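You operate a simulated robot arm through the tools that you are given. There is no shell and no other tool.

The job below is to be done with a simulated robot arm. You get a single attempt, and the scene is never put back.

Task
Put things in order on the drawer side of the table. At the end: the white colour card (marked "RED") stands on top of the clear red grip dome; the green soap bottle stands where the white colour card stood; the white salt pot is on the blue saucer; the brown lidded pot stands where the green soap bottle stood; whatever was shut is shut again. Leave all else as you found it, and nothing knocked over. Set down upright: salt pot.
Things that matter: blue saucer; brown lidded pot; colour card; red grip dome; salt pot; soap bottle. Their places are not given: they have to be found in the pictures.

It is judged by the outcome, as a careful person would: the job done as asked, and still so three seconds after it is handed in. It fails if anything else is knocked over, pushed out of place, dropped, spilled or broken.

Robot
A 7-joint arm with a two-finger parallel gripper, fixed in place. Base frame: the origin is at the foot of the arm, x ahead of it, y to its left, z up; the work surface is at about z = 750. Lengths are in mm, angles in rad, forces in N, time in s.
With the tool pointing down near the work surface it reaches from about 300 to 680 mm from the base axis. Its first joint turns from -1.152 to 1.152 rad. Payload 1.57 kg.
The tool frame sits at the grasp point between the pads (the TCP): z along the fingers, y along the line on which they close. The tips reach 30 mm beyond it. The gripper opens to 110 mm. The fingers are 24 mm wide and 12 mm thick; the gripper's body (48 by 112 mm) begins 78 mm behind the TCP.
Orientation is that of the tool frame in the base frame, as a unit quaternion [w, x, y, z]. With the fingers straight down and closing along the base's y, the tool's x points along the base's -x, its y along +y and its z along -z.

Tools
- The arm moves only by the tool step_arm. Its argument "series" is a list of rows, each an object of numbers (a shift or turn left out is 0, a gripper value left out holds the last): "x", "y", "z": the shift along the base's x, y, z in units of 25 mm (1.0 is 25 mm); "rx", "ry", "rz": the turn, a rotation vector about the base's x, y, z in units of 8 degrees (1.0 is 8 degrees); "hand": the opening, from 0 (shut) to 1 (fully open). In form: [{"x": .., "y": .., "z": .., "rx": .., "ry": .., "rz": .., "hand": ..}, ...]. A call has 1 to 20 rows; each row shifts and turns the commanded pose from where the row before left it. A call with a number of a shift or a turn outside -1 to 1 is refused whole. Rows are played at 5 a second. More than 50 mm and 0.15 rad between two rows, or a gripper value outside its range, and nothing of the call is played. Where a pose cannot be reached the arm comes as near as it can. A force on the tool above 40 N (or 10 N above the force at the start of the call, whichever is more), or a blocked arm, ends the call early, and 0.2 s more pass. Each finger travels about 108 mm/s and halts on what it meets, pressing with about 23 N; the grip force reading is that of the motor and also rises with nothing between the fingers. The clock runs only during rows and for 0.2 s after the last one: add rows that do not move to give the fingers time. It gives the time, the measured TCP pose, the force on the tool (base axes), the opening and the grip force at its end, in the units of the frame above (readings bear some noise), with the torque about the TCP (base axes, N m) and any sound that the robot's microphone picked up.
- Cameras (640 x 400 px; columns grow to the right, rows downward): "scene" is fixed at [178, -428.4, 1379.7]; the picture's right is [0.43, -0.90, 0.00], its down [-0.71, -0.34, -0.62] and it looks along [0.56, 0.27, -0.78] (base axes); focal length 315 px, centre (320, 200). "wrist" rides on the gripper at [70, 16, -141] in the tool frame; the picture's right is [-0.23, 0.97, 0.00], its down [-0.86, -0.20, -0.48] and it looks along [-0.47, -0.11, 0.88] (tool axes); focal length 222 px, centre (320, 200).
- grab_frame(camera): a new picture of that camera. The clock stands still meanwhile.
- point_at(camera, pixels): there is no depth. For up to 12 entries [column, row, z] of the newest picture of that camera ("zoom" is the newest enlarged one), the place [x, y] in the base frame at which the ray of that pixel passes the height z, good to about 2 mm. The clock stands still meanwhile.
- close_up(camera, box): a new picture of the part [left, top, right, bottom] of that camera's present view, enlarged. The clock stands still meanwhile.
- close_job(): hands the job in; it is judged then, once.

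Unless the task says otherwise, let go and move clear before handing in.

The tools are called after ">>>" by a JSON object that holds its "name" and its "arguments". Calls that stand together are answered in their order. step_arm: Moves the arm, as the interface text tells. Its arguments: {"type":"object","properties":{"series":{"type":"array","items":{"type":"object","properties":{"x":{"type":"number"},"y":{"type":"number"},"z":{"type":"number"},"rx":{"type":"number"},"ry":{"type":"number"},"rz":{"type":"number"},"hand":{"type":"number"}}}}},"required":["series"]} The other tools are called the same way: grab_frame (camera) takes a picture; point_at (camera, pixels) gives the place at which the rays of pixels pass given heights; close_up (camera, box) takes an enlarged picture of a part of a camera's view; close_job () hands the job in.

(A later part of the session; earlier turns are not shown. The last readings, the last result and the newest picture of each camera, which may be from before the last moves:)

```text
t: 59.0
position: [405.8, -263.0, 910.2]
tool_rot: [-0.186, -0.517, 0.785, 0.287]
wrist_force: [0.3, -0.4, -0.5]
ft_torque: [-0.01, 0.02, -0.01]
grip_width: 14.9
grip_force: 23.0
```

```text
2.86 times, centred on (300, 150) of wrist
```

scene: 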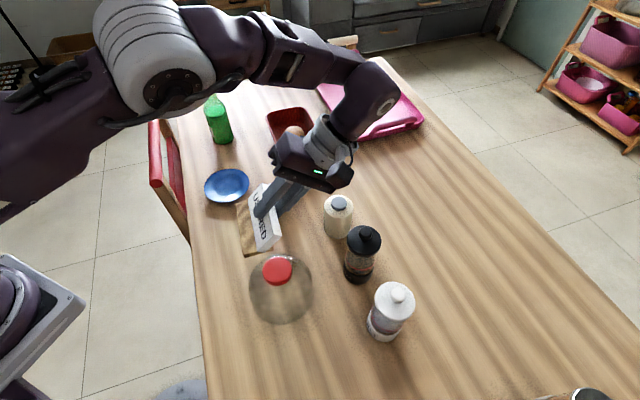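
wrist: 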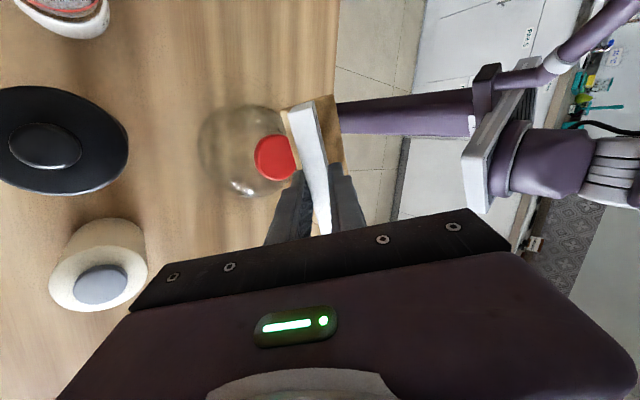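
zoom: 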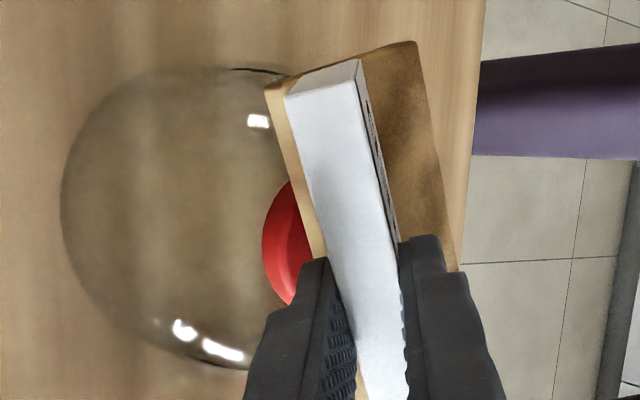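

Alignment still matches prediction. I'll lower in small steps watching for contact.

>>> {"name": "step_arm", "arguments": {"series": [{"z": -0.16}, {"z": -0.08}, {}]}}

>>> {"name": "step_arm", "arguments": {"series": [{"z": -0.06}, {}]}}

>>> {"name": "step_arm", "arguments": {"series": [{"z": -0.05}, {}]}}

```text
t: 59.8
position: [405.5, -260.6, 903.7]
tool_rot: [-0.187, -0.516, 0.785, 0.287]
wrist_force: [0.8, -0.1, -0.8]
ft_torque: [0.0, -0.01, -0.02]
grip_width: 15.0
grip_force: 22.9
```

```text
t: 60.4
position: [404.8, -260.5, 903.5]
tool_rot: [-0.186, -0.517, 0.785, 0.287]
wrist_force: [0.2, 0.7, -0.7]
ft_torque: [0.0, -0.02, 0.0]
grip_width: 15.1
grip_force: 22.8
```

```text
t: 61.0
position: [404.1, -261.3, 902.3]
tool_rot: [-0.187, -0.516, 0.785, 0.286]
wrist_force: [1.2, 0.8, 11.9]
ft_torque: [0.19, 0.2, -0.07]
grip_width: 15.2
grip_force: 22.6
```

Contact at z 902.3 with 12 N, as predicted. I'll relieve the pressure slightly and open the fingers gently.

>>> {"name": "step_arm", "arguments": {"series": [{"z": 0.015}, {}]}}

>>> {"name": "step_arm", "arguments": {"series": [{"hand": 0.13}, {"hand": 0.15}, {"hand": 0.17}, {"hand": 0.19}, {}]}}

>>> {"name": "close_up", "arguments": {"camera": "wrist", "box": [230, 80, 370, 220]}}

>>> {"name": "close_up", "arguments": {"camera": "scene", "box": [240, 190, 330, 330]}}

```text
t: 61.6
position: [404.4, -261.9, 901.9]
tool_rot: [-0.186, -0.517, 0.785, 0.287]
wrist_force: [1.4, -1.5, 8.2]
ft_torque: [0.04, 0.09, 0.03]
grip_width: 14.9
grip_force: 23.0
```

```text
t: 62.8
position: [404.7, -261.5, 901.4]
tool_rot: [-0.186, -0.516, 0.785, 0.287]
wrist_force: [0.0, -0.5, 0.3]
ft_torque: [0.01, -0.01, 0.02]
grip_width: 21.0
grip_force: 0.0
```

```text
2.86 times, centred on (300, 150) of wrist
```

zoom: 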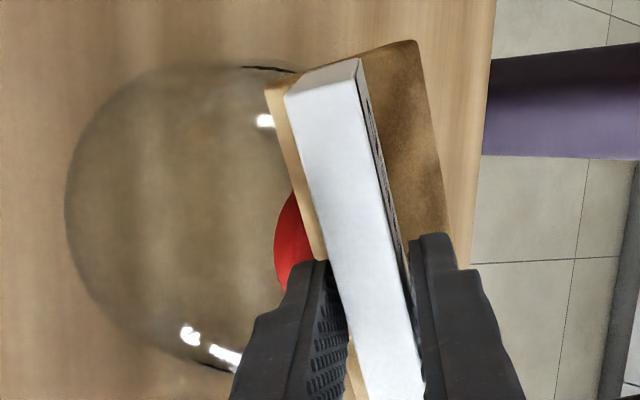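

```text
2.86 times, centred on (285, 260) of scene
```

zoom: 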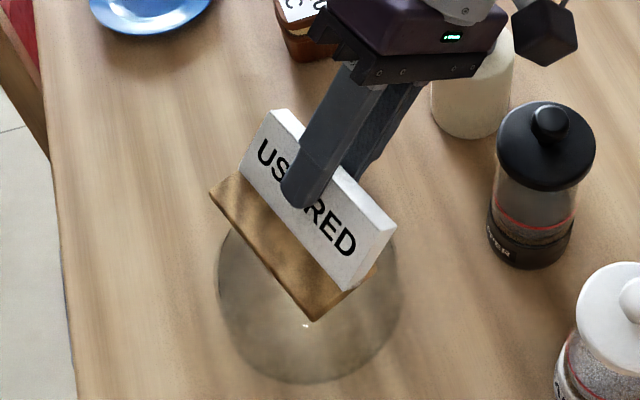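

The card stands on the disc with the pads clear of it. I'll open a little more and withdraw straight back along the slab's slope.

>>> {"name": "step_arm", "arguments": {"series": [{"hand": 0.24}, {}, {"x": 0.118, "y": -0.051, "z": 0.153}, {"x": 0.118, "y": -0.051, "z": 0.153}, {"x": 0.236, "y": -0.102, "z": 0.307}, {"x": 0.236, "y": -0.102, "z": 0.307}, {"x": 0.354, "y": -0.154, "z": 0.46}, {"x": 0.354, "y": -0.154, "z": 0.46}, {}]}}

>>> {"name": "close_up", "arguments": {"camera": "wrist", "box": [220, 60, 380, 220]}}

>>> {"name": "close_up", "arguments": {"camera": "scene", "box": [240, 190, 330, 330]}}

```text
t: 64.8
position: [440.2, -277.5, 947.0]
tool_rot: [-0.185, -0.516, 0.785, 0.287]
wrist_force: [0.0, 0.1, 0.8]
ft_torque: [-0.02, -0.01, 0.02]
grip_width: 26.3
grip_force: 0.0
```

```text
2.50 times, centred on (300, 140) of wrist
```

zoom: 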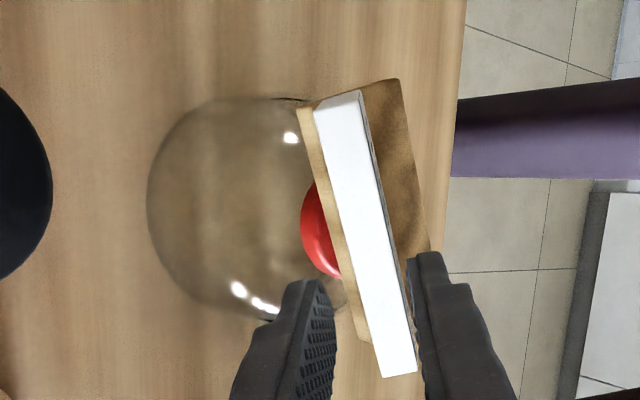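

```text
2.86 times, centred on (285, 260) of scene
```

zoom: 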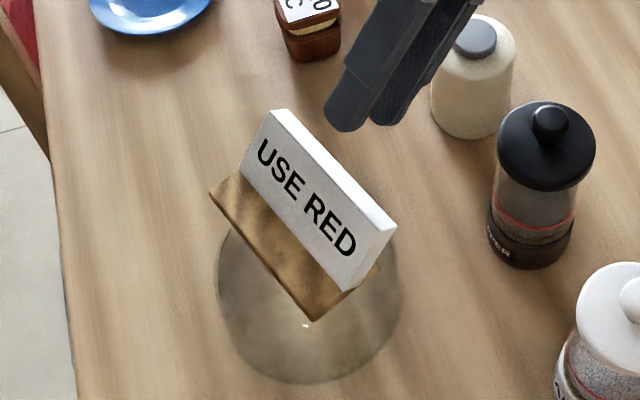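

The card now stands on the red grip. Next is the green bottle: I'll raise the hand, level it, turn it toward the bottle and lean it inward for reach, stopping at a viewing point.

>>> {"name": "step_arm", "arguments": {"series": [{"x": 0.3, "z": 1}, {"x": 0.3, "z": 1}, {"rx": -0.398, "ry": -0.9175, "y": 0.4}, {"rx": -0.398, "ry": -0.9175, "y": 0.4}, {"rx": -0.398, "ry": -0.9175, "y": 0.6}, {"rx": -0.398, "ry": -0.9175, "y": 0.6}, {"rx": -0.398, "ry": -0.9175, "y": 0.8}, {"rz": -0.97, "y": 1, "x": 0.3}, {"rz": -0.97, "y": 1, "x": 0.3}, {"rz": -0.97, "y": 1, "x": 0.3}, {"rz": -0.97, "y": 1, "x": 0.3}, {"rz": -0.97, "y": 1, "x": 0.3}, {"rz": -0.97, "y": 1, "x": 0.3}, {"rz": -0.98, "y": 1, "x": 0.3}, {}]}}

>>> {"name": "grab_frame", "arguments": {"camera": "scene"}}

>>> {"name": "grab_frame", "arguments": {"camera": "wrist"}}

```text
t: 68.0
position: [492.8, -30.9, 954.7]
tool_rot: [0.001, -0.108, 0.994, 0.0]
wrist_force: [-0.4, -0.5, 0.0]
ft_torque: [-0.03, -0.04, -0.01]
grip_width: 26.5
grip_force: 0.0
out of reach, approached as far as the arm can: row 1, 2
```

```text
taken
```

scene: 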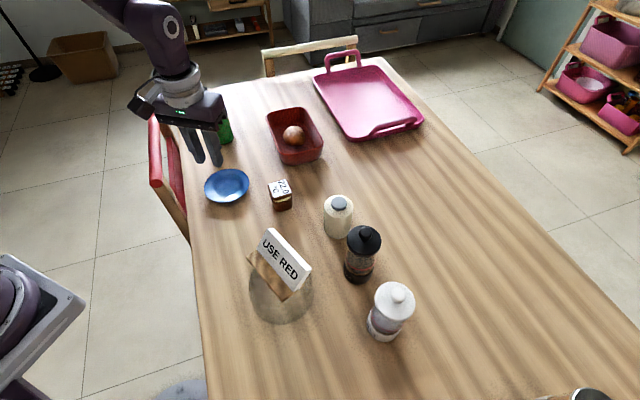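

```text
taken
```

wrist: 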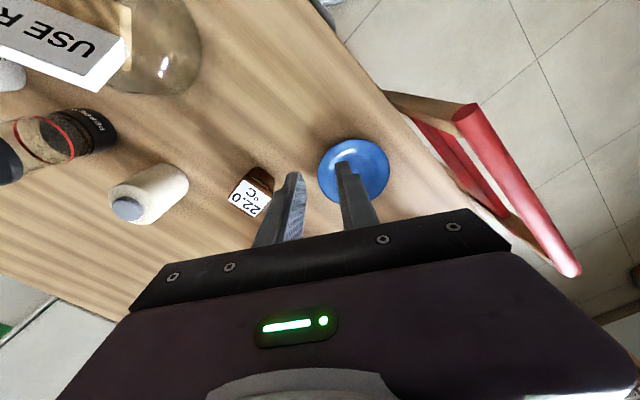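

Level and turned toward the bottle; the card still stands on the dome at scene (280,258). I'll move out to (600,110), then lean 40° and open the fingers.

>>> {"name": "step_arm", "arguments": {"series": [{"x": 0.714, "y": 0.94, "z": -0.1, "hand": 0.8}, {"x": 0.714, "y": 0.94, "z": -0.1}, {"x": 0.714, "y": 0.94, "z": -0.1}, {"x": 0.714, "y": 0.94, "z": -0.1}, {"x": 0.714, "y": 0.94, "z": -0.1}, {"x": 0.714, "y": 0.94, "z": -0.1}, {"rx": 0.173, "ry": -0.815}, {"rx": 0.173, "ry": -0.815}, {"rx": 0.173, "ry": -0.815}, {"rx": 0.173, "ry": -0.815}, {"rx": 0.173, "ry": -0.815}, {"rx": 0.173, "ry": -0.815}, {}]}}

>>> {"name": "grab_frame", "arguments": {"camera": "wrist"}}

>>> {"name": "grab_frame", "arguments": {"camera": "scene"}}

```text
t: 70.8
position: [602.3, 111.6, 939.0]
tool_rot: [0.342, -0.101, 0.934, 0.034]
wrist_force: [-0.6, 0.1, 0.4]
ft_torque: [-0.03, 0.01, 0.0]
grip_width: 88.2
grip_force: 0.1
```

```text
taken
```

wrist: 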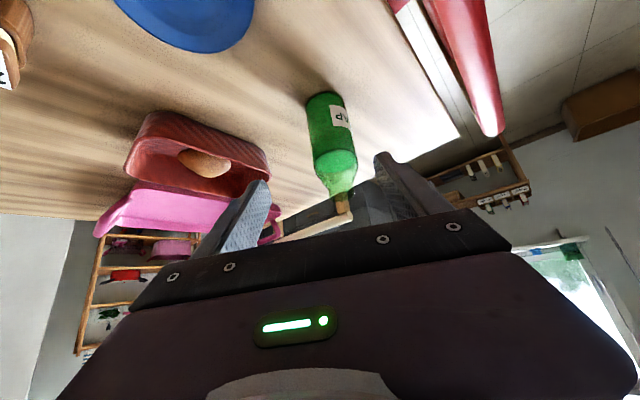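

```text
taken
```

scene: 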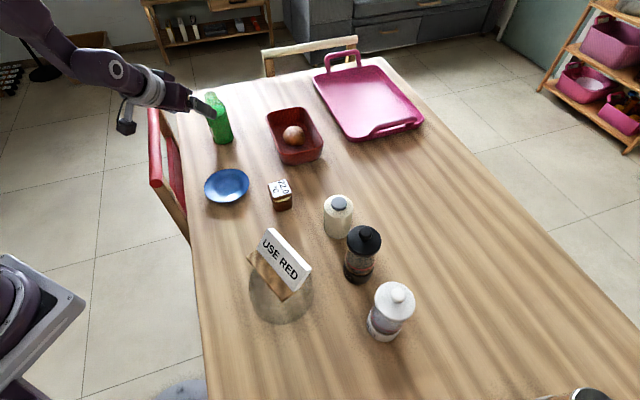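

The bottle is straight ahead in the wrist view at (333,145). I'll zoom to locate its base and axis.

>>> {"name": "close_up", "arguments": {"camera": "wrist", "box": [270, 70, 400, 220]}}

>>> {"name": "close_up", "arguments": {"camera": "scene", "box": [195, 85, 245, 150]}}

```text
2.67 times, centred on (335, 145) of wrist
```

zoom: 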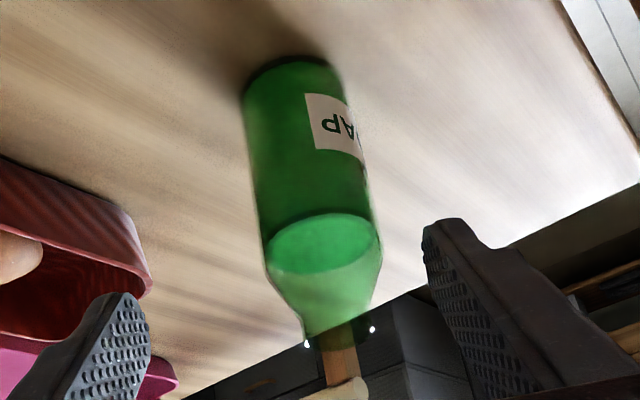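

```text
6.15 times, centred on (220, 118) of scene
```

zoom: 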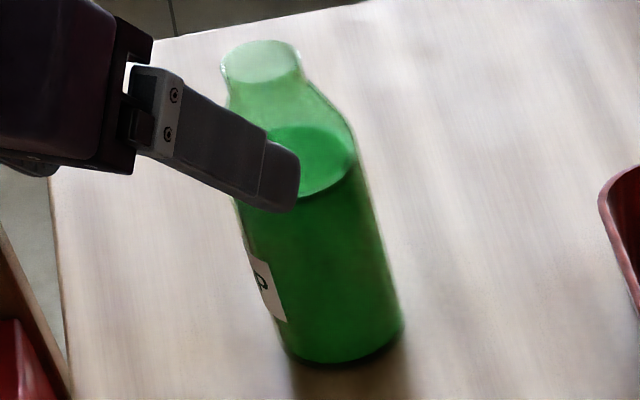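

I'll convert the base's visible points in both views to table coordinates.

>>> {"name": "point_at", "arguments": {"camera": "wrist", "pixels": [[323, 91.4, 750], [306.2, 105.7, 750], [342.5, 100.1, 750], [326, 104, 750]]}}

>>> {"name": "point_at", "arguments": {"camera": "scene", "pixels": [[223.25, 138.5, 750], [222.4, 144.7, 750], [213.8, 141, 750], [233.5, 137.5, 750], [210.6, 95.6, 893], [210.6, 95.6, 910]]}}

```text
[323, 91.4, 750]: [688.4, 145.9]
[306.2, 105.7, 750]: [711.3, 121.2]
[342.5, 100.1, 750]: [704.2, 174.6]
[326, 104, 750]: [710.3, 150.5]
```

```text
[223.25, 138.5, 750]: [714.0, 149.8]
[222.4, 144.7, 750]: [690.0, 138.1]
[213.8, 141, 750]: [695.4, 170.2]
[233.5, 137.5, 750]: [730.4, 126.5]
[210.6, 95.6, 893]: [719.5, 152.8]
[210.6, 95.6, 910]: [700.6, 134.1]
```

Bottle axis at about (714,150), diameter 57 mm. I'll line up and advance along the hand's axis 100 mm, then check.

>>> {"name": "step_arm", "arguments": {"series": [{"x": -0.09, "y": 0.576}, {"x": 0.632, "y": 0.133, "z": -0.765}, {"x": 0.632, "y": 0.133, "z": -0.765}, {"x": 0.632, "y": 0.133, "z": -0.765}, {"x": 0.632, "y": 0.133, "z": -0.765}, {}]}}

>>> {"name": "close_up", "arguments": {"camera": "wrist", "box": [220, 30, 440, 230]}}

>>> {"name": "close_up", "arguments": {"camera": "scene", "box": [170, 70, 270, 160]}}

```text
t: 72.2
position: [664.5, 138.7, 864.5]
tool_rot: [0.341, -0.102, 0.934, 0.035]
wrist_force: [0.0, -0.7, 0.1]
ft_torque: [-0.01, -0.01, -0.02]
grip_width: 87.9
grip_force: 0.0
```

```text
2.00 times, centred on (330, 130) of wrist
```

zoom: 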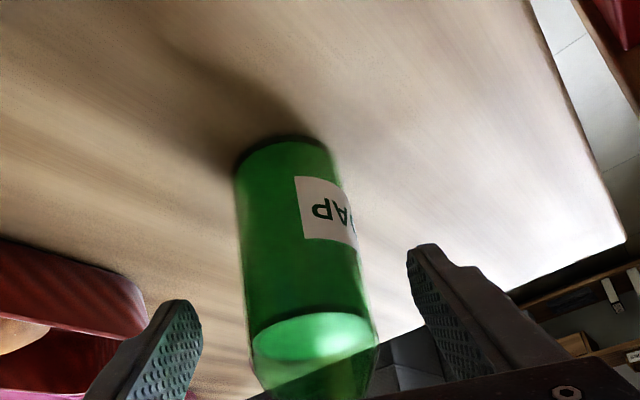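

```text
4.44 times, centred on (220, 115) of scene
```

zoom: 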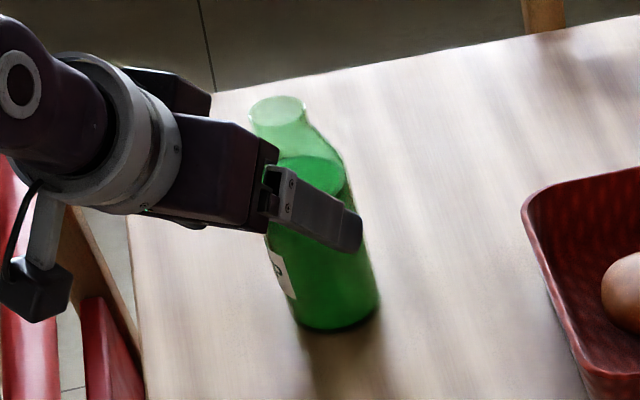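

The bottle is centred between the fingers (235–375 between tips 195 and 415). I'll advance the remaining 75 mm.

>>> {"name": "step_arm", "arguments": {"series": [{"x": 0.632, "y": 0.14, "z": -0.765}, {"x": 0.632, "y": 0.14, "z": -0.765}, {"x": 0.62, "y": 0.14, "z": -0.8}, {}]}}

>>> {"name": "close_up", "arguments": {"camera": "wrist", "box": [200, 30, 460, 240]}}

>>> {"name": "close_up", "arguments": {"camera": "scene", "box": [170, 70, 270, 160]}}

```text
t: 73.2
position: [711.1, 148.0, 803.0]
tool_rot: [0.341, -0.101, 0.934, 0.034]
wrist_force: [0.0, 0.6, 0.7]
ft_torque: [0.0, -0.02, 0.02]
grip_width: 88.5
grip_force: 0.0
```

```text
1.90 times, centred on (330, 135) of wrist
```

zoom: 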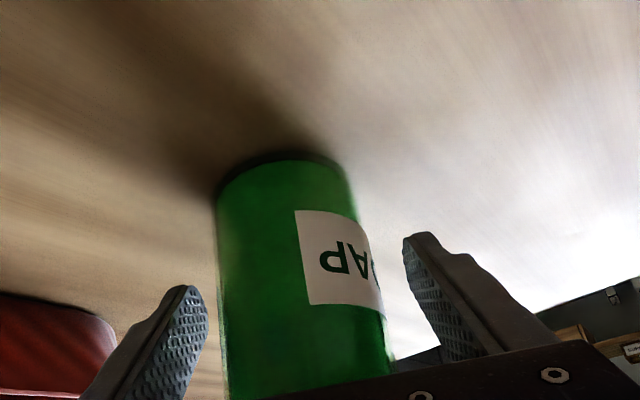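

```text
4.44 times, centred on (220, 115) of scene
```

zoom: 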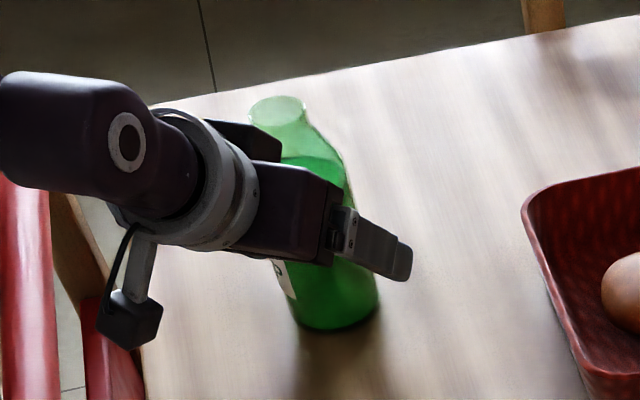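

In position with no contact. I'll close on the bottle gradually.

>>> {"name": "step_arm", "arguments": {"series": [{"hand": 0.68}, {"hand": 0.6}, {"hand": 0.55}, {"hand": 0.5}, {"hand": 0.42}, {}, {}]}}

>>> {"name": "close_up", "arguments": {"camera": "wrist", "box": [200, 30, 460, 240]}}

```text
t: 74.8
position: [709.4, 148.6, 802.9]
tool_rot: [0.341, -0.102, 0.934, 0.035]
wrist_force: [0.0, -0.5, 0.7]
ft_torque: [0.02, -0.02, -0.07]
grip_width: 60.4
grip_force: 22.6
```

```text
1.90 times, centred on (330, 135) of wrist
```

zoom: 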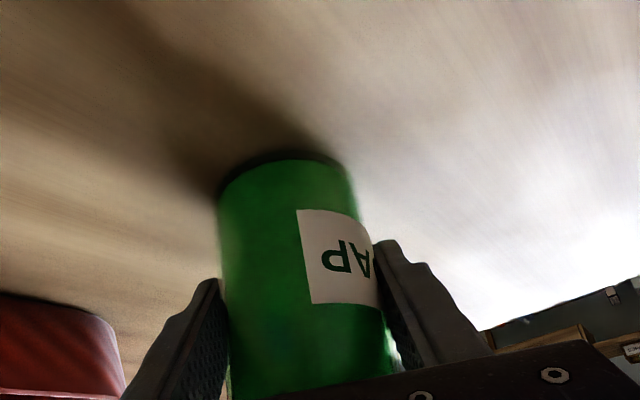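

Gripped at 60.4 mm with 23 N. I'll lift 25 mm and check weight and tilt.

>>> {"name": "step_arm", "arguments": {"series": [{"z": 0.2}, {"z": 0.4}, {"z": 0.4}, {}]}}

>>> {"name": "close_up", "arguments": {"camera": "scene", "box": [170, 70, 270, 160]}}

>>> {"name": "close_up", "arguments": {"camera": "wrist", "box": [200, 30, 460, 240]}}

```text
t: 75.8
position: [710.2, 149.0, 829.5]
tool_rot: [0.341, -0.101, 0.934, 0.034]
wrist_force: [0.2, -0.4, -2.3]
ft_torque: [0.02, -0.02, 0.01]
grip_width: 60.5
grip_force: 22.7
```

```text
4.44 times, centred on (220, 115) of scene
```

zoom: 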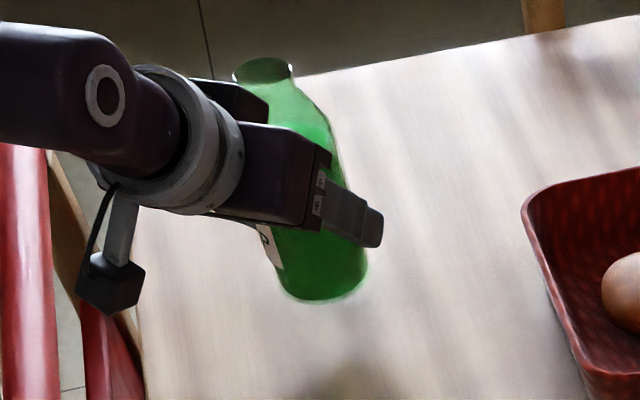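

```text
1.90 times, centred on (330, 135) of wrist
```

zoom: 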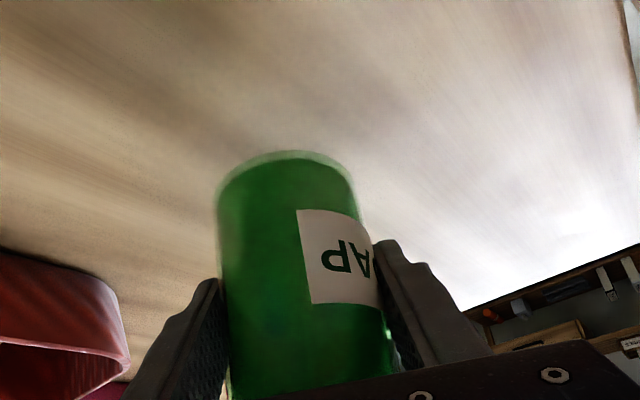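

The bottle lifts upright (about 2.3 N). I'll raise it to clear the basket, then swing it over to above the card's original place (663,-182) with matching yaw.

>>> {"name": "step_arm", "arguments": {"series": [{"z": 0.8}, {"z": 0.9}, {"z": 0.9}, {"z": 0.9}, {"x": -0.07, "y": -0.47, "rz": -0.12}, {"x": -0.14, "y": -0.9, "rz": -0.24}, {"x": -0.14, "y": -0.9, "rz": -0.24}, {"x": -0.14, "y": -0.9, "rz": -0.24}, {"x": -0.14, "y": -0.9, "rz": -0.24}, {"x": -0.14, "y": -0.9, "rz": -0.24}, {"x": -0.14, "y": -0.9, "rz": -0.24}, {"x": -0.14, "y": -0.9, "rz": -0.24}, {"x": -0.14, "y": -0.9, "rz": -0.24}, {"x": -0.14, "y": -0.9, "rz": -0.24}, {"x": -0.14, "y": -0.9, "rz": -0.24}, {"x": -0.14, "y": -0.9, "rz": -0.24}, {"x": -0.14, "y": -0.9, "rz": -0.24}, {"x": -0.14, "y": -0.9, "rz": -0.24}, {"x": -0.11, "y": -0.7, "rz": -0.16}, {}]}}

>>> {"name": "grab_frame", "arguments": {"camera": "scene"}}

>>> {"name": "grab_frame", "arguments": {"camera": "wrist"}}

```text
t: 80.0
position: [659.4, -175.8, 918.8]
tool_rot: [0.34, 0.122, 0.931, -0.047]
wrist_force: [-0.3, 0.3, -2.6]
ft_torque: [-0.02, -0.02, 0.0]
grip_width: 60.3
grip_force: 23.0
```

```text
taken
```

scene: 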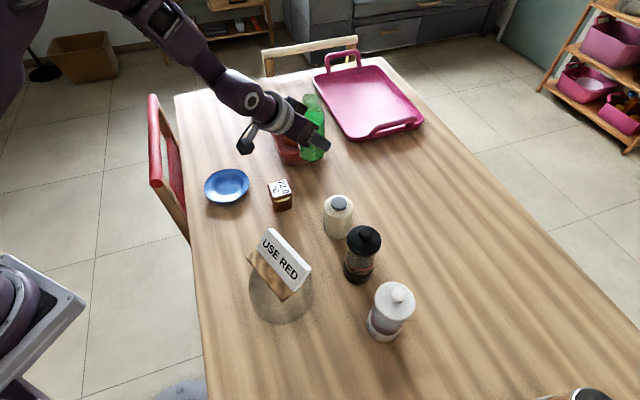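

```text
taken
```

wrist: 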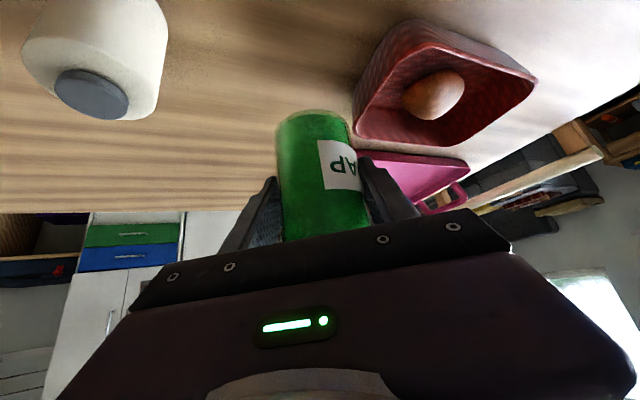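

The bottle is above its destination, upright, with the basket to its right. I'll correct by (1,-5) mm and lower to just above the table.

>>> {"name": "step_arm", "arguments": {"series": [{"x": 0.048, "y": -0.216}, {"z": -0.9}, {"z": -0.9}, {"z": -0.9}, {"z": -0.9}, {"z": -0.6}, {"z": -0.2}, {}]}}

>>> {"name": "close_up", "arguments": {"camera": "scene", "box": [230, 90, 370, 230]}}

>>> {"name": "grab_frame", "arguments": {"camera": "wrist"}}

```text
t: 81.8
position: [662.8, -179.3, 808.8]
tool_rot: [0.34, 0.121, 0.931, -0.047]
wrist_force: [-0.3, -0.4, -3.8]
ft_torque: [-0.02, 0.01, 0.0]
grip_width: 60.2
grip_force: 23.1
```

```text
2.86 times, centred on (300, 160) of scene
```

zoom: 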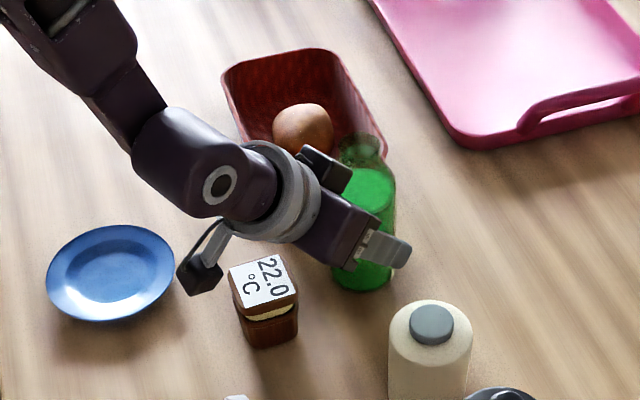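

```text
taken
```

wrist: 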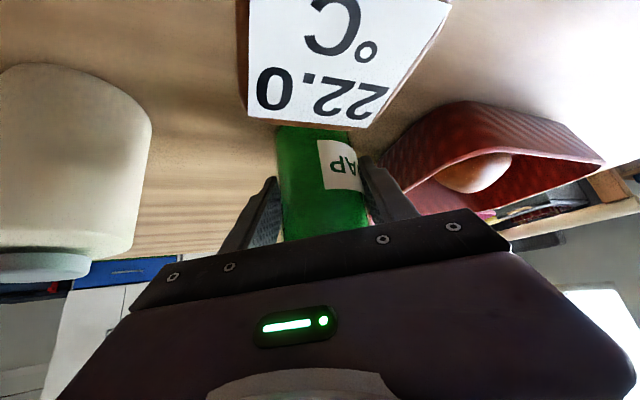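

The bottle base is about 6 mm above the table, and the camera clears the brown pot. I'll lower in small steps until contact.

>>> {"name": "step_arm", "arguments": {"series": [{"z": -0.12}, {}]}}

>>> {"name": "step_arm", "arguments": {"series": [{"z": -0.06}, {}]}}

>>> {"name": "step_arm", "arguments": {"series": [{"z": -0.04}, {}]}}

```text
t: 82.4
position: [662.2, -179.6, 806.3]
tool_rot: [0.34, 0.121, 0.931, -0.047]
wrist_force: [0.4, 0.4, -2.6]
ft_torque: [-0.01, 0.03, -0.01]
grip_width: 60.2
grip_force: 22.8
```

```text
t: 83.0
position: [661.4, -180.0, 805.5]
tool_rot: [0.34, 0.122, 0.931, -0.047]
wrist_force: [-0.3, 0.3, -2.3]
ft_torque: [0.02, 0.02, 0.01]
grip_width: 60.0
grip_force: 22.6
```

```text
t: 83.6
position: [661.5, -179.1, 803.4]
tool_rot: [0.341, 0.121, 0.931, -0.047]
wrist_force: [-3.3, -2.1, 11.9]
ft_torque: [0.13, 0.17, 0.02]
grip_width: 60.0
grip_force: 23.5
```

Contact at z 803.4. I'll relieve slightly and open gently, limited to 76 mm.

>>> {"name": "step_arm", "arguments": {"series": [{"z": 0.015}, {"hand": 0.53}, {"hand": 0.56}, {"hand": 0.6}, {"hand": 0.66}, {}]}}

>>> {"name": "close_up", "arguments": {"camera": "wrist", "box": [200, 30, 460, 240]}}

>>> {"name": "close_up", "arguments": {"camera": "scene", "box": [230, 90, 370, 230]}}

```text
t: 85.0
position: [662.2, -178.4, 804.2]
tool_rot: [0.341, 0.121, 0.931, -0.047]
wrist_force: [-0.7, -0.1, -0.6]
ft_torque: [-0.05, -0.03, 0.0]
grip_width: 72.5
grip_force: 0.1
```

```text
1.90 times, centred on (330, 135) of wrist
```

zoom: 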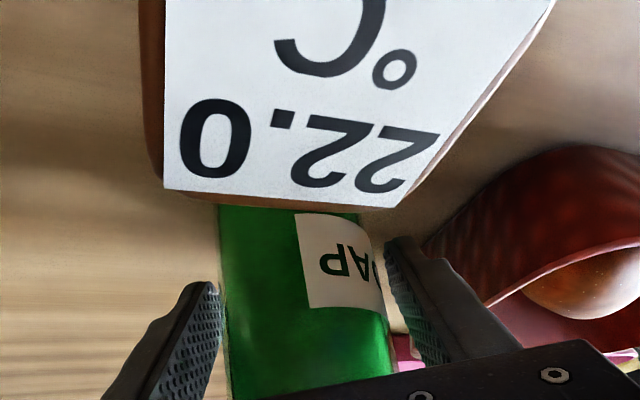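

```text
2.86 times, centred on (300, 160) of scene
```

zoom: 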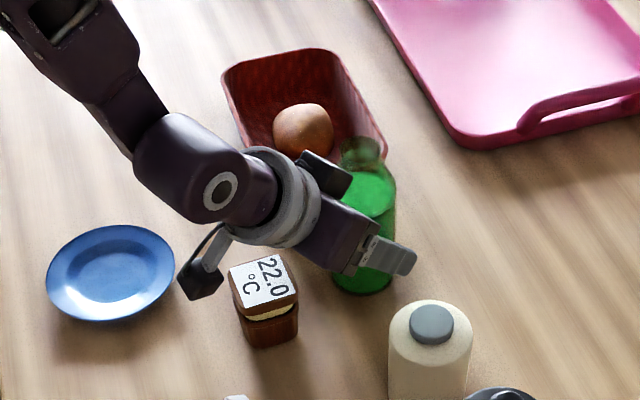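

The bottle stands free at the card's old place. I'll open slightly more and withdraw back along the hand's axis.

>>> {"name": "step_arm", "arguments": {"series": [{"hand": 0.72}, {}, {"x": -0.31, "y": 0.085, "z": 0.38}, {"x": -0.622, "y": 0.1705, "z": 0.763}, {"x": -0.622, "y": 0.1705, "z": 0.763}, {"x": -0.622, "y": 0.1705, "z": 0.763}, {"x": -0.622, "y": 0.1705, "z": 0.763}, {"x": -0.622, "y": 0.1705, "z": 0.763}, {}]}}

>>> {"name": "grab_frame", "arguments": {"camera": "scene"}}

>>> {"name": "grab_frame", "arguments": {"camera": "wrist"}}

```text
t: 87.0
position: [575.5, -154.1, 907.6]
tool_rot: [0.34, 0.122, 0.931, -0.047]
wrist_force: [0.2, 0.2, 0.0]
ft_torque: [0.02, 0.01, 0.0]
grip_width: 79.3
grip_force: 0.0
```

```text
taken
```

scene: 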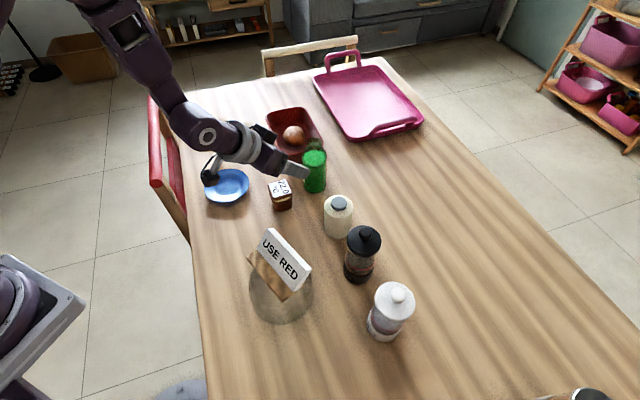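

```text
taken
```

wrist: 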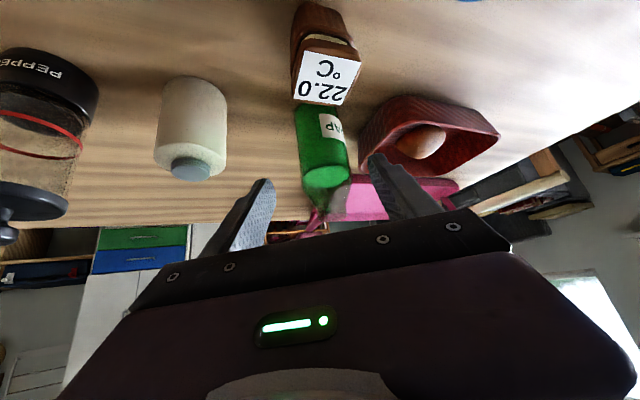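

The bottle stands at the card's old place. Next is the brown pot: I'll measure its lid corners from both views for grip direction.

>>> {"name": "close_up", "arguments": {"camera": "scene", "box": [255, 165, 315, 220]}}

>>> {"name": "close_up", "arguments": {"camera": "wrist", "box": [270, 0, 380, 120]}}

>>> {"name": "close_up", "arguments": {"camera": "scene", "box": [280, 110, 360, 220]}}

```text
7.27 times, centred on (285, 192) of scene
```

zoom: 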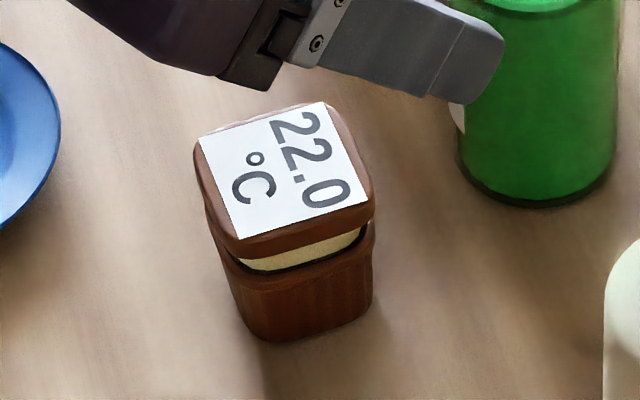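

```text
3.33 times, centred on (325, 60) of wrist
```

zoom: 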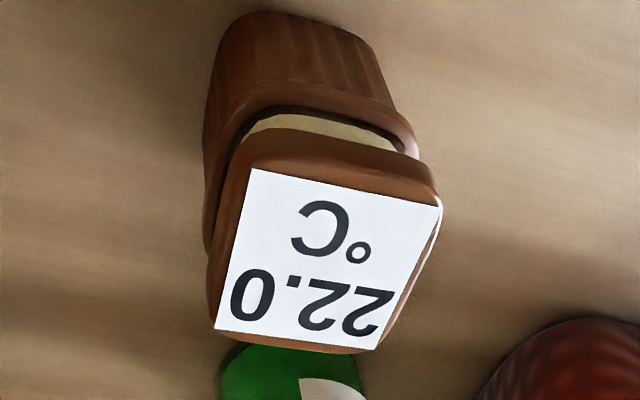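

```text
3.64 times, centred on (320, 165) of scene
```

zoom: 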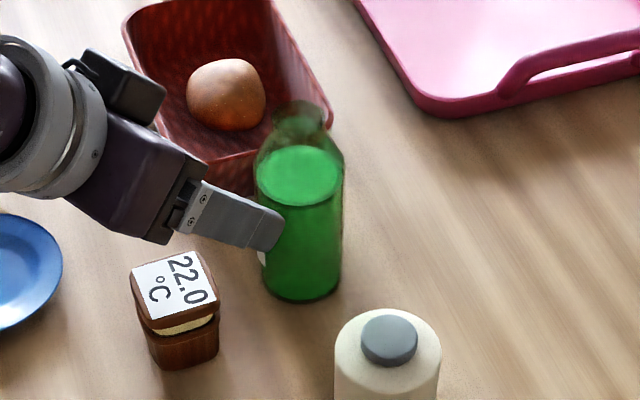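

I'll convert the label corners from both views.

>>> {"name": "point_at", "arguments": {"camera": "scene", "pixels": [[268.2, 183.5, 800], [285.4, 178.5, 800], [291.9, 192, 800], [273.7, 197.2, 800], [268.2, 183.5, 820], [285.4, 178.5, 820], [291.9, 192, 820], [273.7, 197.2, 820]]}}

>>> {"name": "point_at", "arguments": {"camera": "wrist", "pixels": [[361.3, 62.1, 800], [341.5, 105, 800], [294.1, 98.4, 800], [304.6, 51, 800], [361.3, 62.1, 820], [341.5, 105, 820], [294.1, 98.4, 820], [304.6, 51, 820]]}}

```text
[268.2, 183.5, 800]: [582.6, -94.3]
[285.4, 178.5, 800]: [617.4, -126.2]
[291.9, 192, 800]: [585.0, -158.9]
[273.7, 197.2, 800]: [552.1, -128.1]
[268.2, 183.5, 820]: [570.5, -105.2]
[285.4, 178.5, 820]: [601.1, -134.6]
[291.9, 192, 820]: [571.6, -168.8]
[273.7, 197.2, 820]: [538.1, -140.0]
```

```text
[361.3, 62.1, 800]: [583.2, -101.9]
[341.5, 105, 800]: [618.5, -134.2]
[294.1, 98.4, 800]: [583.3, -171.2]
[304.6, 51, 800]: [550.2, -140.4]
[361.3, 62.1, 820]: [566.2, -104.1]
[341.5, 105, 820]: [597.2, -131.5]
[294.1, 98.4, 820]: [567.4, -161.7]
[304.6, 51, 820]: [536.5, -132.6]
```

Pot: lid centre (574,-134), faces at 47°/−43°, top z≈813. I'll back off, re-orient to grip across its faces with a 30° lean toward −43°, and stop short of it.

>>> {"name": "step_arm", "arguments": {"series": [{"x": -0.5, "y": 0.72, "z": 0.4}, {"x": -0.5, "y": 0.72, "z": 0.4}, {"x": -0.5, "y": 0.72, "z": 0.4, "hand": 0.64}, {"rx": 0.264, "ry": 0.967}, {"rx": 0.264, "ry": 0.967}, {"rx": 0.264, "ry": 0.967}, {"rx": 0.264, "ry": 0.967}, {"rx": 0.264, "ry": 0.967}, {"rz": -0.865}, {"rz": -0.865}, {"rz": -0.865}, {"rz": -0.865}, {"rx": -0.64, "ry": -0.6855}, {"rx": -0.64, "ry": -0.6855}, {"rx": -0.64, "ry": -0.6855}, {"rx": -0.637, "ry": -0.6855}, {}]}}

>>> {"name": "grab_frame", "arguments": {"camera": "wrist"}}

>>> {"name": "grab_frame", "arguments": {"camera": "scene"}}

```text
t: 90.6
position: [537.0, -100.4, 938.1]
tool_rot: [0.241, 0.351, 0.9, -0.097]
wrist_force: [-0.3, 0.1, -0.1]
ft_torque: [0.04, 0.04, -0.03]
grip_width: 70.5
grip_force: 0.1
```

```text
taken
```

wrist: 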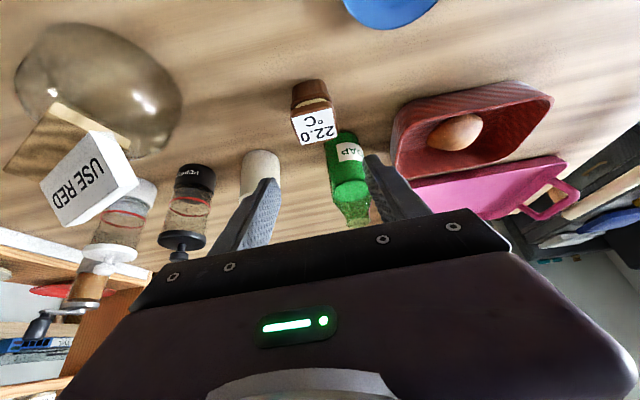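

```text
taken
```

scene: 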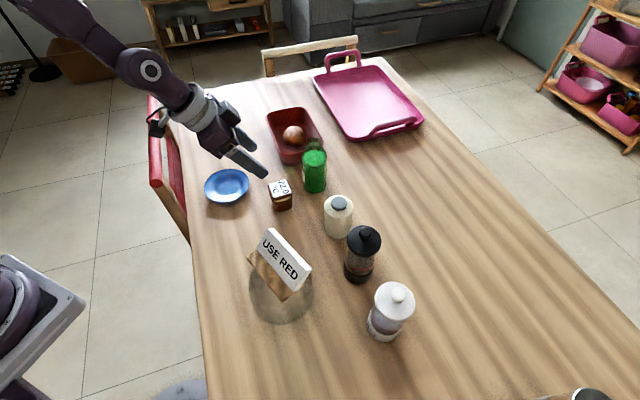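

The hand is square to the pot's faces (closing axis 47°). I'll line up and advance 100 mm toward it.

>>> {"name": "step_arm", "arguments": {"series": [{"x": -0.84, "y": 0.824, "z": -0.668}, {"x": 0.3655, "y": -0.3435, "z": -0.866}, {"x": 0.3655, "y": -0.3435, "z": -0.866}, {"x": 0.3655, "y": -0.3435, "z": -0.866}, {"x": 0.3655, "y": -0.3435, "z": -0.866}, {}]}}

>>> {"name": "close_up", "arguments": {"camera": "wrist", "box": [200, 30, 440, 240]}}

>>> {"name": "close_up", "arguments": {"camera": "scene", "box": [220, 110, 340, 230]}}

```text
t: 92.0
position: [552.7, -117.4, 836.5]
tool_rot: [0.24, 0.351, 0.9, -0.096]
wrist_force: [0.4, 0.0, 0.2]
ft_torque: [0.02, -0.01, 0.0]
grip_width: 70.4
grip_force: 0.0
```

```text
1.90 times, centred on (320, 135) of wrist
```

zoom: 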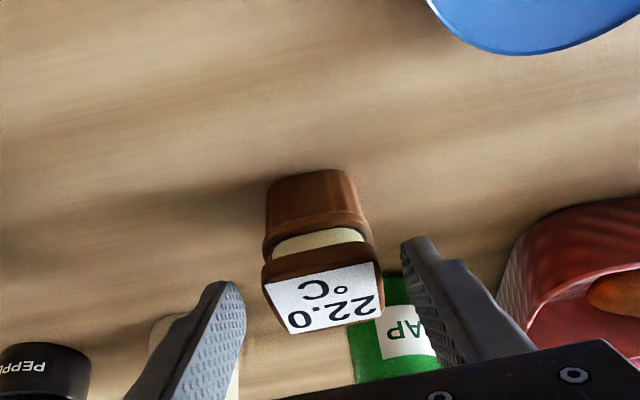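

```text
3.33 times, centred on (280, 170) of scene
```

zoom: 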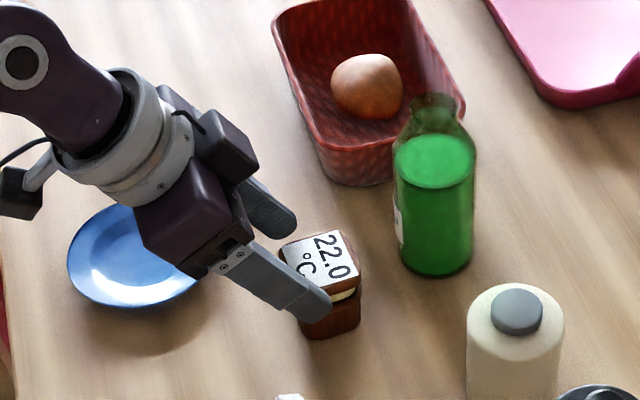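

The pot is centred between the fingers. I'll advance the last 60 mm.

>>> {"name": "step_arm", "arguments": {"series": [{"x": 0.29, "y": -0.23, "z": -0.7}, {"x": 0.29, "y": -0.23, "z": -0.7}, {"x": 0.25, "y": -0.2, "z": -0.6}, {}]}}

>>> {"name": "close_up", "arguments": {"camera": "wrist", "box": [200, 30, 440, 240]}}

>>> {"name": "close_up", "arguments": {"camera": "scene", "box": [220, 110, 340, 230]}}

```text
t: 93.0
position: [575.6, -133.1, 785.7]
tool_rot: [0.241, 0.351, 0.9, -0.096]
wrist_force: [0.8, 0.0, -0.8]
ft_torque: [0.04, 0.02, 0.0]
grip_width: 70.4
grip_force: 0.0
```

```text
1.90 times, centred on (320, 135) of wrist
```

zoom: 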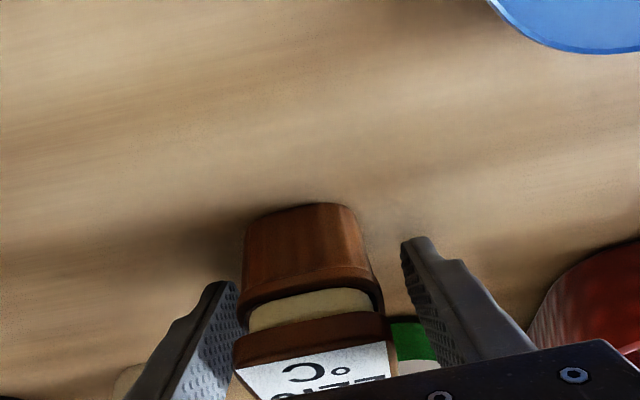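

```text
3.33 times, centred on (280, 170) of scene
```

zoom: 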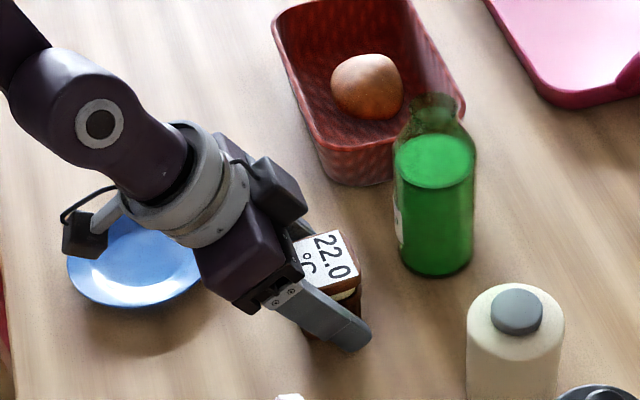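

Straddling the pot with no contact. I'll close gently.

>>> {"name": "step_arm", "arguments": {"series": [{"hand": 0.56}, {"hand": 0.51}, {"hand": 0.47}, {"hand": 0.43}, {"hand": 0.38}, {}, {}]}}

>>> {"name": "close_up", "arguments": {"camera": "wrist", "box": [200, 30, 440, 240]}}

>>> {"name": "close_up", "arguments": {"camera": "scene", "box": [250, 160, 330, 230]}}

```text
t: 94.6
position: [574.0, -131.1, 786.7]
tool_rot: [0.241, 0.35, 0.9, -0.096]
wrist_force: [0.3, 0.5, 1.3]
ft_torque: [0.01, -0.05, 0.01]
grip_width: 52.0
grip_force: 23.0
```

```text
1.90 times, centred on (320, 135) of wrist
```

zoom: 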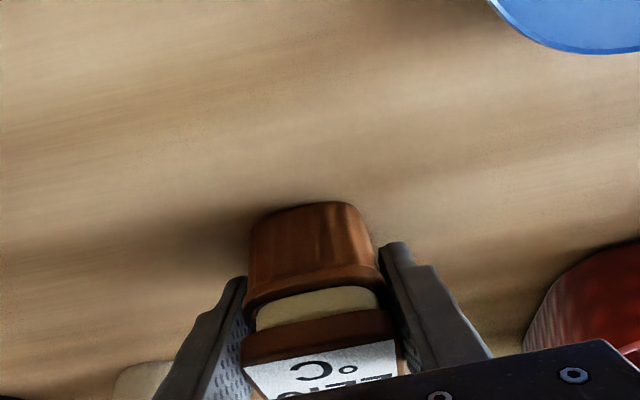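

```text
5.71 times, centred on (290, 195) of scene
```

zoom: 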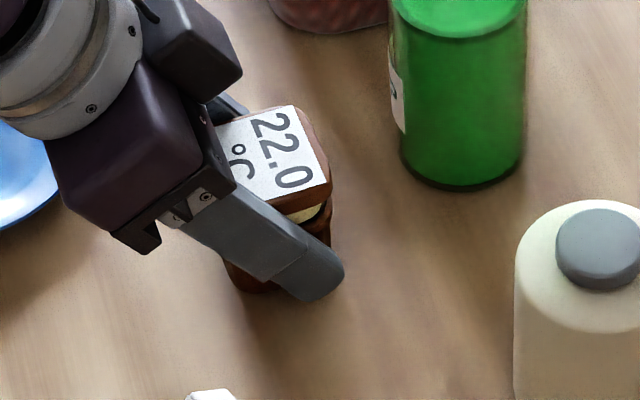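

Gripped at 52 mm with 23 N. I'll lift 20 mm and check that body and lid come up together.

>>> {"name": "step_arm", "arguments": {"series": [{"z": 0.2}, {"z": 0.3}, {"z": 0.3}, {}]}}

>>> {"name": "close_up", "arguments": {"camera": "wrist", "box": [200, 30, 440, 240]}}

>>> {"name": "close_up", "arguments": {"camera": "scene", "box": [250, 160, 330, 230]}}

```text
t: 95.6
position: [574.1, -131.8, 805.5]
tool_rot: [0.241, 0.351, 0.9, -0.096]
wrist_force: [0.0, -0.4, -0.9]
ft_torque: [0.02, 0.02, 0.01]
grip_width: 51.9
grip_force: 23.2
```

```text
1.90 times, centred on (320, 135) of wrist
```

zoom: 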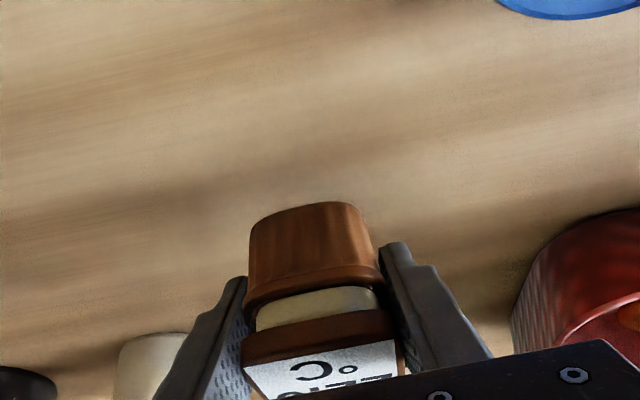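

```text
5.71 times, centred on (290, 195) of scene
```

zoom: 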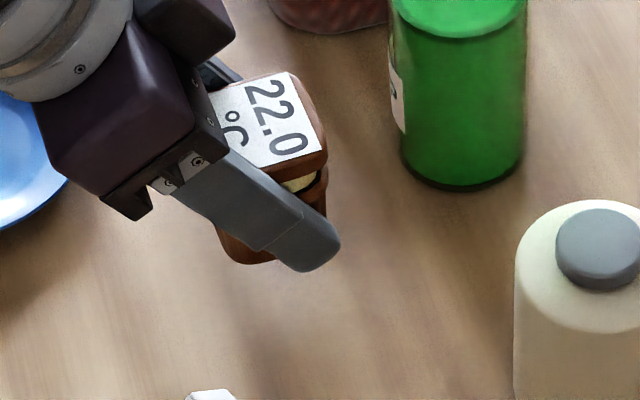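

Pot and lid came up together. I'll raise it, then carry it with a 55° yaw to above the bottle's old place (714,150).

>>> {"name": "step_arm", "arguments": {"series": [{"z": 0.8}, {"z": 0.9}, {"z": 0.9}, {"x": 0.23, "y": 0.47, "rz": 0.28}, {"x": 0.463, "y": 0.937, "rz": 0.572}, {"x": 0.463, "y": 0.937, "rz": 0.572}, {"x": 0.463, "y": 0.937, "rz": 0.572}, {"x": 0.463, "y": 0.937, "rz": 0.572}, {"x": 0.463, "y": 0.937, "rz": 0.572}, {"x": 0.463, "y": 0.937, "rz": 0.572}, {"x": 0.463, "y": 0.937, "rz": 0.572}, {"x": 0.463, "y": 0.937, "rz": 0.572}, {"x": 0.463, "y": 0.937, "rz": 0.572}, {"x": 0.463, "y": 0.937, "rz": 0.572}, {"x": 0.463, "y": 0.937, "rz": 0.572}, {"x": 0.23, "y": 0.47, "rz": 0.29}, {}]}}

>>> {"name": "grab_frame", "arguments": {"camera": "scene"}}

>>> {"name": "grab_frame", "arguments": {"camera": "wrist"}}

```text
t: 99.2
position: [714.6, 149.2, 870.5]
tool_rot: [0.257, -0.105, 0.96, 0.026]
wrist_force: [-1.7, -0.3, -2.4]
ft_torque: [-0.03, -0.02, 0.05]
grip_width: 51.8
grip_force: 22.6
```

```text
taken
```

scene: 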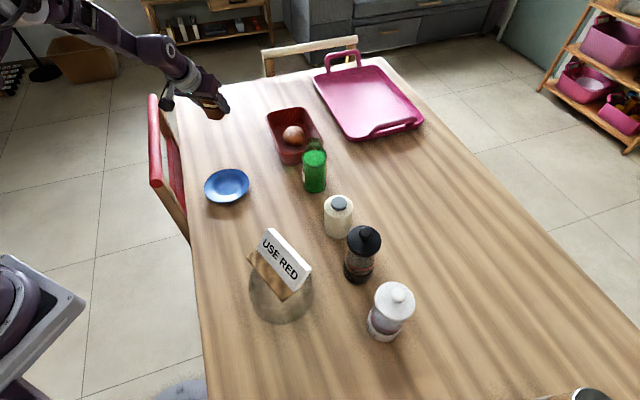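

```text
taken
```

wrist: 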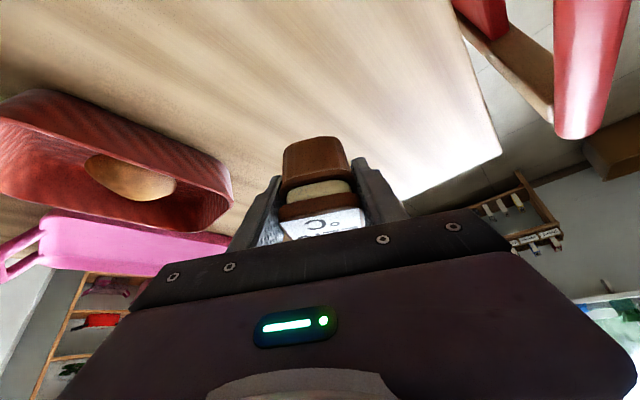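

The pot is above the bottle's old place and level. I'll lower it.

>>> {"name": "step_arm", "arguments": {"series": [{"z": -0.9}, {"z": -0.9}, {"z": -0.9}, {"z": -0.4}, {"z": -0.1}, {}]}}

>>> {"name": "step_arm", "arguments": {"series": [{"z": -0.06}, {}]}}

>>> {"name": "step_arm", "arguments": {"series": [{"z": -0.05}, {}]}}

```text
t: 100.6
position: [713.1, 148.9, 789.6]
tool_rot: [0.258, -0.104, 0.96, 0.025]
wrist_force: [-0.2, 0.2, -1.6]
ft_torque: [-0.02, 0.0, 0.02]
grip_width: 51.7
grip_force: 22.7
```

```text
t: 101.2
position: [713.4, 147.9, 789.1]
tool_rot: [0.257, -0.105, 0.96, 0.025]
wrist_force: [-0.2, -0.1, -1.3]
ft_torque: [0.04, -0.02, -0.02]
grip_width: 51.8
grip_force: 22.8
```

```text
t: 101.8
position: [714.3, 149.0, 787.1]
tool_rot: [0.258, -0.104, 0.96, 0.025]
wrist_force: [-0.8, -0.3, -1.8]
ft_torque: [0.04, 0.0, 0.02]
grip_width: 51.9
grip_force: 22.8
```

No contact yet at z 787. I'll continue in 1 mm steps.

>>> {"name": "step_arm", "arguments": {"series": [{"z": -0.04}, {}]}}

>>> {"name": "step_arm", "arguments": {"series": [{"z": -0.04}, {}]}}

```text
t: 102.4
position: [713.2, 150.1, 787.7]
tool_rot: [0.257, -0.104, 0.96, 0.025]
wrist_force: [-0.2, 0.2, -1.9]
ft_torque: [-0.03, 0.02, 0.0]
grip_width: 51.6
grip_force: 23.1
```

```text
t: 103.0
position: [713.8, 149.9, 785.6]
tool_rot: [0.258, -0.105, 0.96, 0.026]
wrist_force: [-1.2, -0.3, -1.5]
ft_torque: [0.01, -0.01, -0.01]
grip_width: 51.8
grip_force: 23.2
```

>>> {"name": "step_arm", "arguments": {"series": [{"z": -0.03}, {}]}}

>>> {"name": "step_arm", "arguments": {"series": [{"z": -0.03}, {}]}}

>>> {"name": "close_up", "arguments": {"camera": "scene", "box": [180, 80, 260, 150]}}

```text
t: 103.6
position: [712.6, 150.6, 786.2]
tool_rot: [0.257, -0.105, 0.96, 0.026]
wrist_force: [-0.8, 0.1, -1.2]
ft_torque: [0.04, 0.02, 0.01]
grip_width: 51.9
grip_force: 23.3
```

```text
t: 104.2
position: [713.6, 150.4, 786.0]
tool_rot: [0.259, -0.105, 0.96, 0.026]
wrist_force: [-4.1, -1.5, 9.9]
ft_torque: [0.19, 0.38, 0.13]
grip_width: 52.0
grip_force: 22.7
```

```text
5.71 times, centred on (220, 115) of scene
```

zoom: 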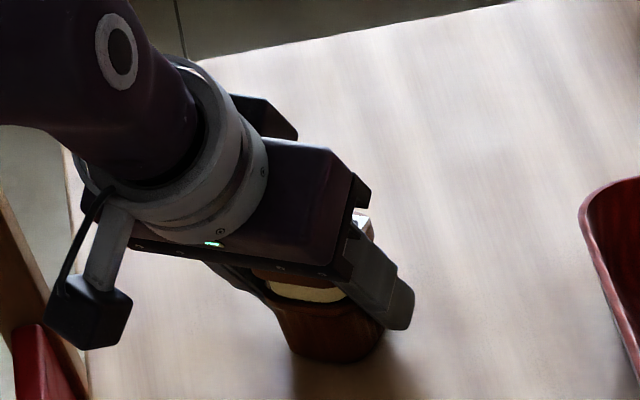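

Contact made (about 11 N). I'll relieve slightly, open the fingers and check the pot.

>>> {"name": "step_arm", "arguments": {"series": [{"z": 0.015}, {"hand": 0.47}, {"hand": 0.49}, {"hand": 0.52}, {"hand": 0.57}, {"hand": 0.64}, {}]}}

>>> {"name": "close_up", "arguments": {"camera": "wrist", "box": [200, 30, 440, 240]}}

```text
t: 105.8
position: [713.2, 149.7, 785.0]
tool_rot: [0.258, -0.105, 0.96, 0.026]
wrist_force: [-0.2, 0.3, 0.5]
ft_torque: [-0.01, 0.01, -0.02]
grip_width: 70.4
grip_force: 0.1
```

```text
1.90 times, centred on (320, 135) of wrist
```

zoom: 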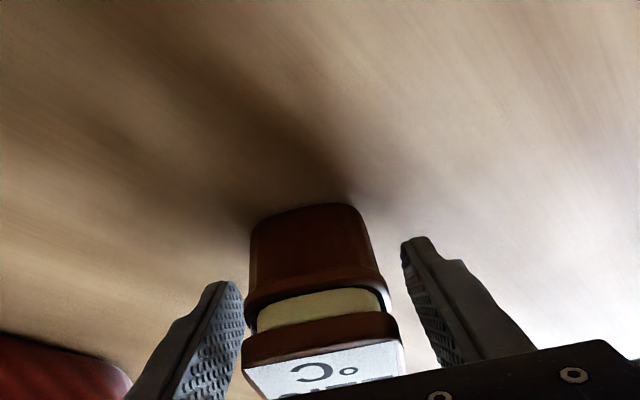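

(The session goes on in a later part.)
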